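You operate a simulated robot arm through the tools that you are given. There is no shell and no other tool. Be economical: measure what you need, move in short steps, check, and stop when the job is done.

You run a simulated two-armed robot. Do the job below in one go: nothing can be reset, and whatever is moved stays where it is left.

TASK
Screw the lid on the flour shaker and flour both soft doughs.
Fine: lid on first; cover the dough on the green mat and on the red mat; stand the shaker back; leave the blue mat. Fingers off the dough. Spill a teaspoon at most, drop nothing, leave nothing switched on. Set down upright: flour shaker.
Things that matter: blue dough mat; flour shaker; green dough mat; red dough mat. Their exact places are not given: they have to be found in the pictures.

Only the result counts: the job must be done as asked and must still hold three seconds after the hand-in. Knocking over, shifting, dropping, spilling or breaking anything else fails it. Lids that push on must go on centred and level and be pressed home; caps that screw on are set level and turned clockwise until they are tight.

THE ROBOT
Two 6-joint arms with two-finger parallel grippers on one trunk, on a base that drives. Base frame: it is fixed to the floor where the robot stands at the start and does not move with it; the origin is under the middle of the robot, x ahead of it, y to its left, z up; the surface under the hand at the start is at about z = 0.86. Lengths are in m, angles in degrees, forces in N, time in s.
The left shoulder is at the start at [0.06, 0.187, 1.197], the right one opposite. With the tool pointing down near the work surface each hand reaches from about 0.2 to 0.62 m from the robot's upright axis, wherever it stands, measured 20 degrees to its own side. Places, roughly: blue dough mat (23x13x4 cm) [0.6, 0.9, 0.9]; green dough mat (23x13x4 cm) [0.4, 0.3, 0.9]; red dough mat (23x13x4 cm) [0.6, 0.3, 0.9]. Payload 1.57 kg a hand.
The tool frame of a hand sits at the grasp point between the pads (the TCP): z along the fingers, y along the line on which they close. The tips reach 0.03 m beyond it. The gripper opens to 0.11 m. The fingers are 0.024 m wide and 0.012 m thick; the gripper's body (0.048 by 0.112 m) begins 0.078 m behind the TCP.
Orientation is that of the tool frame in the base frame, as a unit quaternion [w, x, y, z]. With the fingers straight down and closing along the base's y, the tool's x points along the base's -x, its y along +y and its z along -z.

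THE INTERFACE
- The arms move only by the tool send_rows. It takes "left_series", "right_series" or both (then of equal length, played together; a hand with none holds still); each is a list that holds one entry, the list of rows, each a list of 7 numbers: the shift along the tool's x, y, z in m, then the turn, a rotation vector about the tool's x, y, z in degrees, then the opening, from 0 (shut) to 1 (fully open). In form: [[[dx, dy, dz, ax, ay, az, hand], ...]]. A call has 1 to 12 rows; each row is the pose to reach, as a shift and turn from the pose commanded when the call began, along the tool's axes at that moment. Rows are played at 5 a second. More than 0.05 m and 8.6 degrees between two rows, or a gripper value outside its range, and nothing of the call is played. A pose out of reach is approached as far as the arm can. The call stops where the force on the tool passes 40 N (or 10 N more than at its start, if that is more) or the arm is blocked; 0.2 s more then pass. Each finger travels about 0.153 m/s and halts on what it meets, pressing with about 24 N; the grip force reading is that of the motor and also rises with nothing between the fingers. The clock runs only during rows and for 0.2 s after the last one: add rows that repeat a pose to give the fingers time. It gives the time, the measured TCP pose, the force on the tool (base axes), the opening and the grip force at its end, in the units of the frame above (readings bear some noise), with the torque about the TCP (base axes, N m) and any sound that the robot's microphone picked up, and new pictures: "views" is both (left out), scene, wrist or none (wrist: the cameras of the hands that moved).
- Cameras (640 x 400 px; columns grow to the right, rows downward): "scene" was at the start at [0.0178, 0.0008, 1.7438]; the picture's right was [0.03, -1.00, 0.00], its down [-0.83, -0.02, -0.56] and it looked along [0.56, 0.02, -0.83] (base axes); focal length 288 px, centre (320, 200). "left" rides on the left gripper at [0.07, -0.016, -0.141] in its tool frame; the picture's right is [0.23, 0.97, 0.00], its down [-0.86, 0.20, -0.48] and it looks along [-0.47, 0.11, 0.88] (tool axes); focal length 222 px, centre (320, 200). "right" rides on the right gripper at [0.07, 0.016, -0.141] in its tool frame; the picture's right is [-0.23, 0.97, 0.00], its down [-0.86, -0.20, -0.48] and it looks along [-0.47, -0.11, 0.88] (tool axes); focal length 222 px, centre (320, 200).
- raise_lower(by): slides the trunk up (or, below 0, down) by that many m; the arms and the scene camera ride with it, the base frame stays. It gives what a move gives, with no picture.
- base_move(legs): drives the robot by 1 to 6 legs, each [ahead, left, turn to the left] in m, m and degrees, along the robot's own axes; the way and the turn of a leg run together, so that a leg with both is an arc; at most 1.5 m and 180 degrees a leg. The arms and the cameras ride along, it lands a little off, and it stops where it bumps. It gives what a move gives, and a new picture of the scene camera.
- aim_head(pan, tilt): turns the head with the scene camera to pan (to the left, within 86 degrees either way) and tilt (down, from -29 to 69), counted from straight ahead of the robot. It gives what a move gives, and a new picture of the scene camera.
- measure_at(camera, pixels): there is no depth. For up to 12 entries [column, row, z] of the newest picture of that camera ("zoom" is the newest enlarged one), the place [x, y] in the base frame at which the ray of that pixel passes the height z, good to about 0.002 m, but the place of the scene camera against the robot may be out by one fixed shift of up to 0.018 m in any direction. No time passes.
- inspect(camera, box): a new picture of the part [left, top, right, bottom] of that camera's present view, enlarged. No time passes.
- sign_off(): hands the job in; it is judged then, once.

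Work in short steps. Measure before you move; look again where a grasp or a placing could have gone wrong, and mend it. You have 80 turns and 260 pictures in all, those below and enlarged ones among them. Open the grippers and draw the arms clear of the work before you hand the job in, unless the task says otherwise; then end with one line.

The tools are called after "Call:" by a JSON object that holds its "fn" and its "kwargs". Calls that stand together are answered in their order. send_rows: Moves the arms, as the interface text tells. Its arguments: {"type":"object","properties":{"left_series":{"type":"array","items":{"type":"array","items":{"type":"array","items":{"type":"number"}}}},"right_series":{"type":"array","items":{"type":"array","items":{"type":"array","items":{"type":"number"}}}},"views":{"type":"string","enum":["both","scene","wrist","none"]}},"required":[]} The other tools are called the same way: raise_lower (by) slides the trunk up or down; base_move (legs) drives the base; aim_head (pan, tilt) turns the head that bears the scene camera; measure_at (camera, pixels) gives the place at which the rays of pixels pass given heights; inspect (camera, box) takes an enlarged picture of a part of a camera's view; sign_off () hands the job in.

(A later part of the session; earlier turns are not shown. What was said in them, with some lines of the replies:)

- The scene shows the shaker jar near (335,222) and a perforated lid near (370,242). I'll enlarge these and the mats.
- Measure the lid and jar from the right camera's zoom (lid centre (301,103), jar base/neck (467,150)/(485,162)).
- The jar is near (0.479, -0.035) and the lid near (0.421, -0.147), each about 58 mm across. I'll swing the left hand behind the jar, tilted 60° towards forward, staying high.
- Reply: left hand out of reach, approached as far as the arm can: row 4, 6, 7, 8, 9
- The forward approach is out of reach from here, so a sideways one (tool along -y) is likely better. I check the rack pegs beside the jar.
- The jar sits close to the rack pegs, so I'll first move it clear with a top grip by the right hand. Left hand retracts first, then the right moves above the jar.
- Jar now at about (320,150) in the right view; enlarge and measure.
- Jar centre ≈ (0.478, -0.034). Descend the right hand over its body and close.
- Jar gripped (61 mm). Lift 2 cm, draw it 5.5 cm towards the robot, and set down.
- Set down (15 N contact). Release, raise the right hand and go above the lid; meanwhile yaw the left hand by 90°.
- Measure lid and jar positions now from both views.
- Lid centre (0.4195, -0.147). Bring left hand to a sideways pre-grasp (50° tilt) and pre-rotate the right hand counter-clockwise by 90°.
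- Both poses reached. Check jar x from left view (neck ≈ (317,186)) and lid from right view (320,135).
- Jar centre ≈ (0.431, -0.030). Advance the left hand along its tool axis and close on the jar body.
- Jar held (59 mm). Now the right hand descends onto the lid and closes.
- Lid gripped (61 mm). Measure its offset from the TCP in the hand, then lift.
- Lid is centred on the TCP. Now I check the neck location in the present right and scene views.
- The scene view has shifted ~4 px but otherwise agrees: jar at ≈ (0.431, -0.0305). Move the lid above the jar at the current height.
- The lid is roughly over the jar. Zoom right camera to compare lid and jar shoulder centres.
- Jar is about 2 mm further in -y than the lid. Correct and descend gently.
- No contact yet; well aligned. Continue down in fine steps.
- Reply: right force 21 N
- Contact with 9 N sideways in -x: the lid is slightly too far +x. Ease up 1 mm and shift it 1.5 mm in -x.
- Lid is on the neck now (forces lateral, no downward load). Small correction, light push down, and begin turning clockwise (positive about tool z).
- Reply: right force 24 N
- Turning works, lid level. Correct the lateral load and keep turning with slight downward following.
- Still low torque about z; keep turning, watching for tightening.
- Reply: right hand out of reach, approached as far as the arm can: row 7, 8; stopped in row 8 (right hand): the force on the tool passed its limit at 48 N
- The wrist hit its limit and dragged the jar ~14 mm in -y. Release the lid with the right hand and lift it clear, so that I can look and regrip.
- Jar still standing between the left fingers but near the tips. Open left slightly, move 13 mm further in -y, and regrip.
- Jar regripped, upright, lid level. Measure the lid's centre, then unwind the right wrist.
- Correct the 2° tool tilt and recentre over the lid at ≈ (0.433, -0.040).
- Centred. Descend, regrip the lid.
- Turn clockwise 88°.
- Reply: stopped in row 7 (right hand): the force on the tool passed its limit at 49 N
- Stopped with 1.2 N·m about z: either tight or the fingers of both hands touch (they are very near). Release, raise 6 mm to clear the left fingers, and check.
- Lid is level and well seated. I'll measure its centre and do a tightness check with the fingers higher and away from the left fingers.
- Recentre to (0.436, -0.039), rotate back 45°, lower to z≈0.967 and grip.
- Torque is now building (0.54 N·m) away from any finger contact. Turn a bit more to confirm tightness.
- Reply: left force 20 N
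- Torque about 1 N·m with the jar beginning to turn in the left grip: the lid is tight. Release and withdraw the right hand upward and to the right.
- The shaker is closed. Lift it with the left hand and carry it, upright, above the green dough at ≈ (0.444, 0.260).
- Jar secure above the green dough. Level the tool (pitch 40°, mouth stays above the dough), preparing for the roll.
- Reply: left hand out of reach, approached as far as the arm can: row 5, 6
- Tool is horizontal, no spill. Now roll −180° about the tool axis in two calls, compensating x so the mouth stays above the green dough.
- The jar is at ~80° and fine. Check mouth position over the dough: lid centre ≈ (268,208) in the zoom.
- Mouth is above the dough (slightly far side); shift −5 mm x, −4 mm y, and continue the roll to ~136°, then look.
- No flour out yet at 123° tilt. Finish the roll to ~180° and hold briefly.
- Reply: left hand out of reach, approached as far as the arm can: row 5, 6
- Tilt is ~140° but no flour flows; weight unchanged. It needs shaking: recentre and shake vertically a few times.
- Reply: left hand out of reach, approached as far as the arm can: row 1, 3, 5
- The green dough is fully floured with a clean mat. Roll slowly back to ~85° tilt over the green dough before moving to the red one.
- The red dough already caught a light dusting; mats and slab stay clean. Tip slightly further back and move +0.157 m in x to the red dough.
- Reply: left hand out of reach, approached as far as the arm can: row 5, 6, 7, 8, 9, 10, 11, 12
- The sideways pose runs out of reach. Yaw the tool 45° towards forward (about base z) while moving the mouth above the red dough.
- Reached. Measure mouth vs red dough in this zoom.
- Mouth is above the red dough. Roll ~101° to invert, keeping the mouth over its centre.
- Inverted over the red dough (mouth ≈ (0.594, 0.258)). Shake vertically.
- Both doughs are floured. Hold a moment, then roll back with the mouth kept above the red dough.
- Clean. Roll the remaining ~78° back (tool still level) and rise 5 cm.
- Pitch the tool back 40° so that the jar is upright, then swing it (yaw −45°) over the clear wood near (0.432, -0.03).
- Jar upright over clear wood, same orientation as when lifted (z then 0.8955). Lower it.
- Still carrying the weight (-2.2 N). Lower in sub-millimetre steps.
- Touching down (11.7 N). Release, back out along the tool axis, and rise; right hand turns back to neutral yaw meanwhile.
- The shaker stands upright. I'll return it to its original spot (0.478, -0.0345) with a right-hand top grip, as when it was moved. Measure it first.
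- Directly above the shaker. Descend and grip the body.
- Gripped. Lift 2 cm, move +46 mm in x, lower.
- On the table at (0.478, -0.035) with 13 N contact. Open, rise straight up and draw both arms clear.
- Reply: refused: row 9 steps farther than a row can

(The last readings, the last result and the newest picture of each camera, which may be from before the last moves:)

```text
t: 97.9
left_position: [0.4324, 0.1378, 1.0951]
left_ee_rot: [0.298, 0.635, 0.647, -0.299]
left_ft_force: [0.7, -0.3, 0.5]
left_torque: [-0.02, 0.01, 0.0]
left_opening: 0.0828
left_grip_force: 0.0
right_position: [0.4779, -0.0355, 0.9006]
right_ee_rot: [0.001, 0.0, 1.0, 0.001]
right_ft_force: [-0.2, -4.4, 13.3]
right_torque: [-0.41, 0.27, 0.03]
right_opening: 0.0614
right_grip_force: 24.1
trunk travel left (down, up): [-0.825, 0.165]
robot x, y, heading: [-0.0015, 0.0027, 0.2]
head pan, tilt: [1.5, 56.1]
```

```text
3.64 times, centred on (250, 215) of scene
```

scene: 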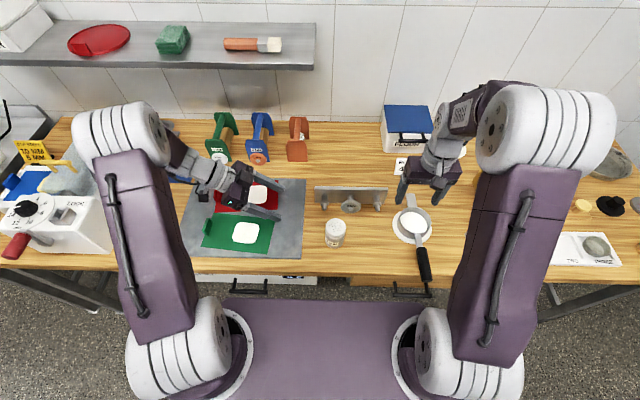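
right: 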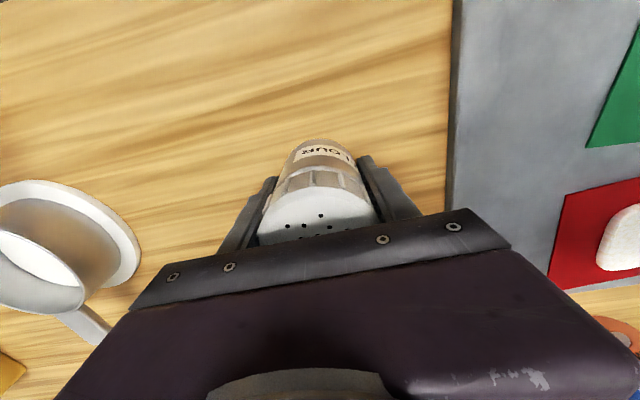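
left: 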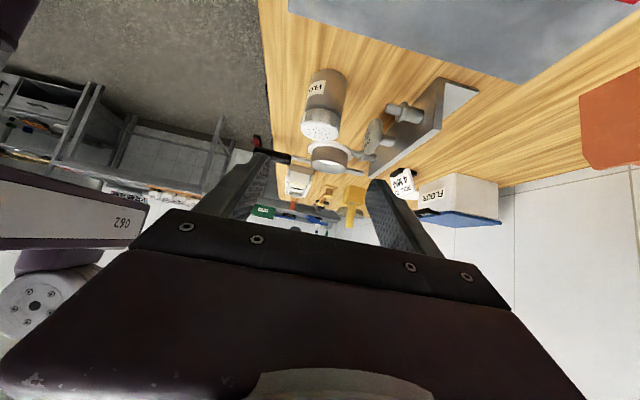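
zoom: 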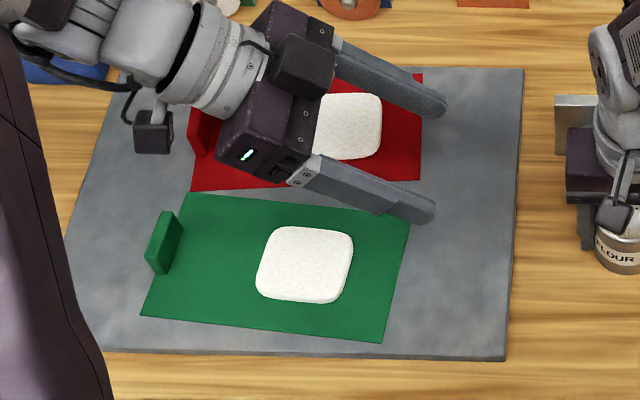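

One row step was slightly too long; resend with smaller steps.

Call:
{"fn": "send_rows", "kwargs": {"right_series": [[[0, 0, 0, 0, 0, 0, 0.6], [0, 0, 0, 0, 0, 0, 0.72], [0, 0, 0, 0, 0, 0, 0.78], [0, 0, -0.025, 0, 0, 0, 0.78], [0, 0, -0.065, 0, 0, 0, 0.78], [0, 0, -0.11, 0, 0, 0, 0.78], [0, 0, -0.155, 0, 0, 0, 0.78], [0.003, -0.02, -0.19, 0, 0, 0, 0.9], [0.006, -0.05, -0.215, 0, 0, 0, 1], [0.012, -0.09, -0.23, 0, 0, 0, 1], [0.02, -0.13, -0.24, 0, 0, 0, 1], [0.02, -0.13, -0.24, 0, 0, 0, 1]]], "left_series": [[[0, 0, 0, 0, 0, 0, 0.75], [-0.02, 0, -0.02, 0, 0, 0, 0.8], [-0.045, 0, -0.04, 0, 0, 0, 1], [-0.07, 0, -0.06, 0, 0, 0, 1], [-0.09, 0, -0.075, 0, 0, 0, 1], [-0.09, 0, -0.075, 0, 0, 0, 1], [-0.09, 0, -0.075, 0, 0, 0, 1], [-0.09, 0, -0.075, 0, 0, 0, 1], [-0.09, 0, -0.075, 0, 0, 0, 1], [-0.09, 0, -0.075, 0, 0, 0, 1], [-0.09, 0, -0.075, 0, 0, 0, 1], [-0.09, 0, -0.075, 0, 0, 0, 1]]]}}

Call:
{"fn": "inspect", "kwargs": {"camera": "scene", "box": [290, 170, 390, 250]}}

Call:
{"fn": "inspect", "kwargs": {"camera": "scene", "box": [120, 100, 360, 270]}}

```text
t: 100.5
left_position: [0.4358, 0.1366, 1.2102]
left_ee_rot: [0.298, 0.635, 0.646, -0.301]
left_ft_force: [-0.6, 0.0, -1.2]
left_torque: [0.0, -0.02, 0.02]
left_opening: 0.1101
left_grip_force: 0.1
right_position: [0.4594, -0.1648, 1.1378]
right_ee_rot: [0.0, -0.001, 1.0, 0.0]
right_ft_force: [0.7, -0.3, -1.1]
right_torque: [-0.03, 0.05, 0.02]
right_opening: 0.1099
right_grip_force: 0.1
trunk travel left (down, up): [-0.825, 0.165]
robot x, y, heading: [-0.0016, 0.0007, -0.1]
head pan, tilt: [1.5, 56.1]
```

scene: 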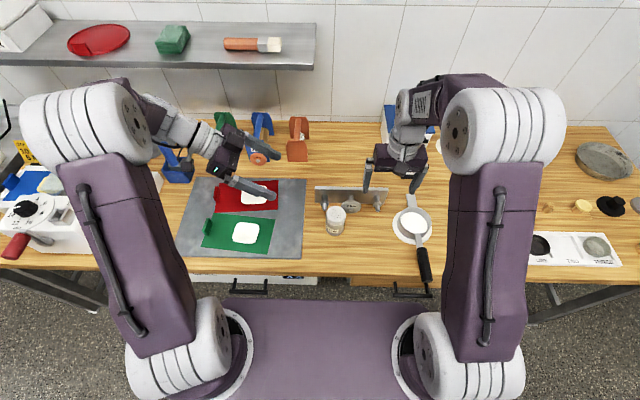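
right: 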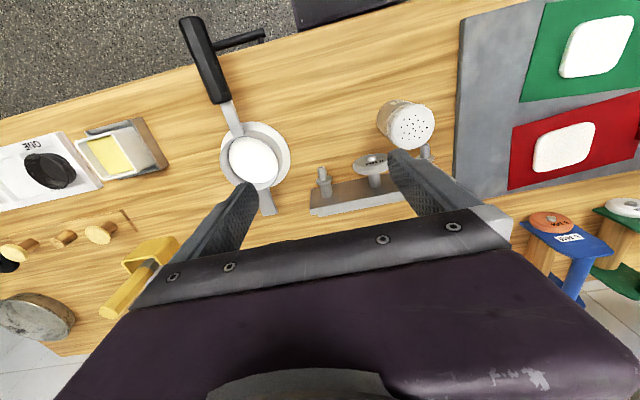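
left: 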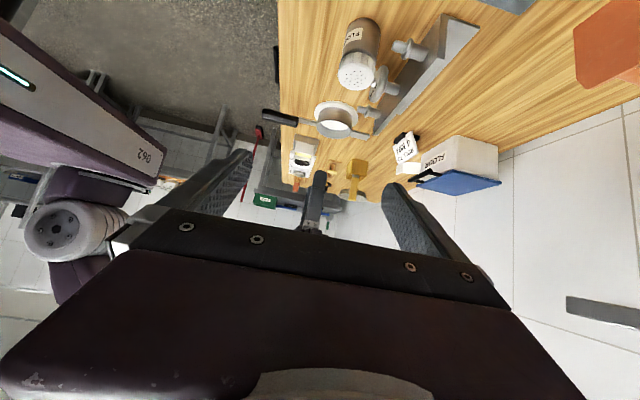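

```text
5.00 times, centred on (340, 210) of scene
```

zoom: 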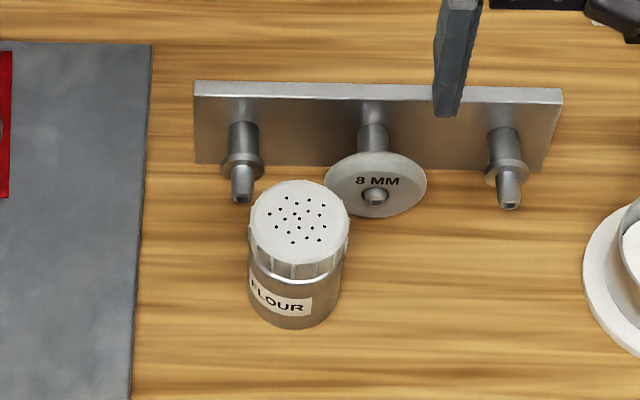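

```text
2.35 times, centred on (240, 185) of scene
```

zoom: 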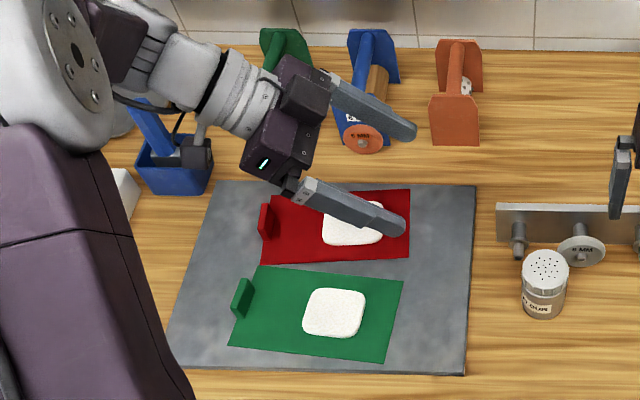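

The shaker stands upright with its lid on at its original place. Both doughs are covered, the surroundings look clean, and both arms are clear with grippers open. Handing in.

Call:
{"fn": "sign_off", "kwargs": {}}

```text
The job is handed in.
```

I screwed the lid tight on the flour shaker, covered the doughs on the green and red mats with flour, and stood the shaker back upright in its original place. I left the blue mat alone and saw no spill in the pictures.
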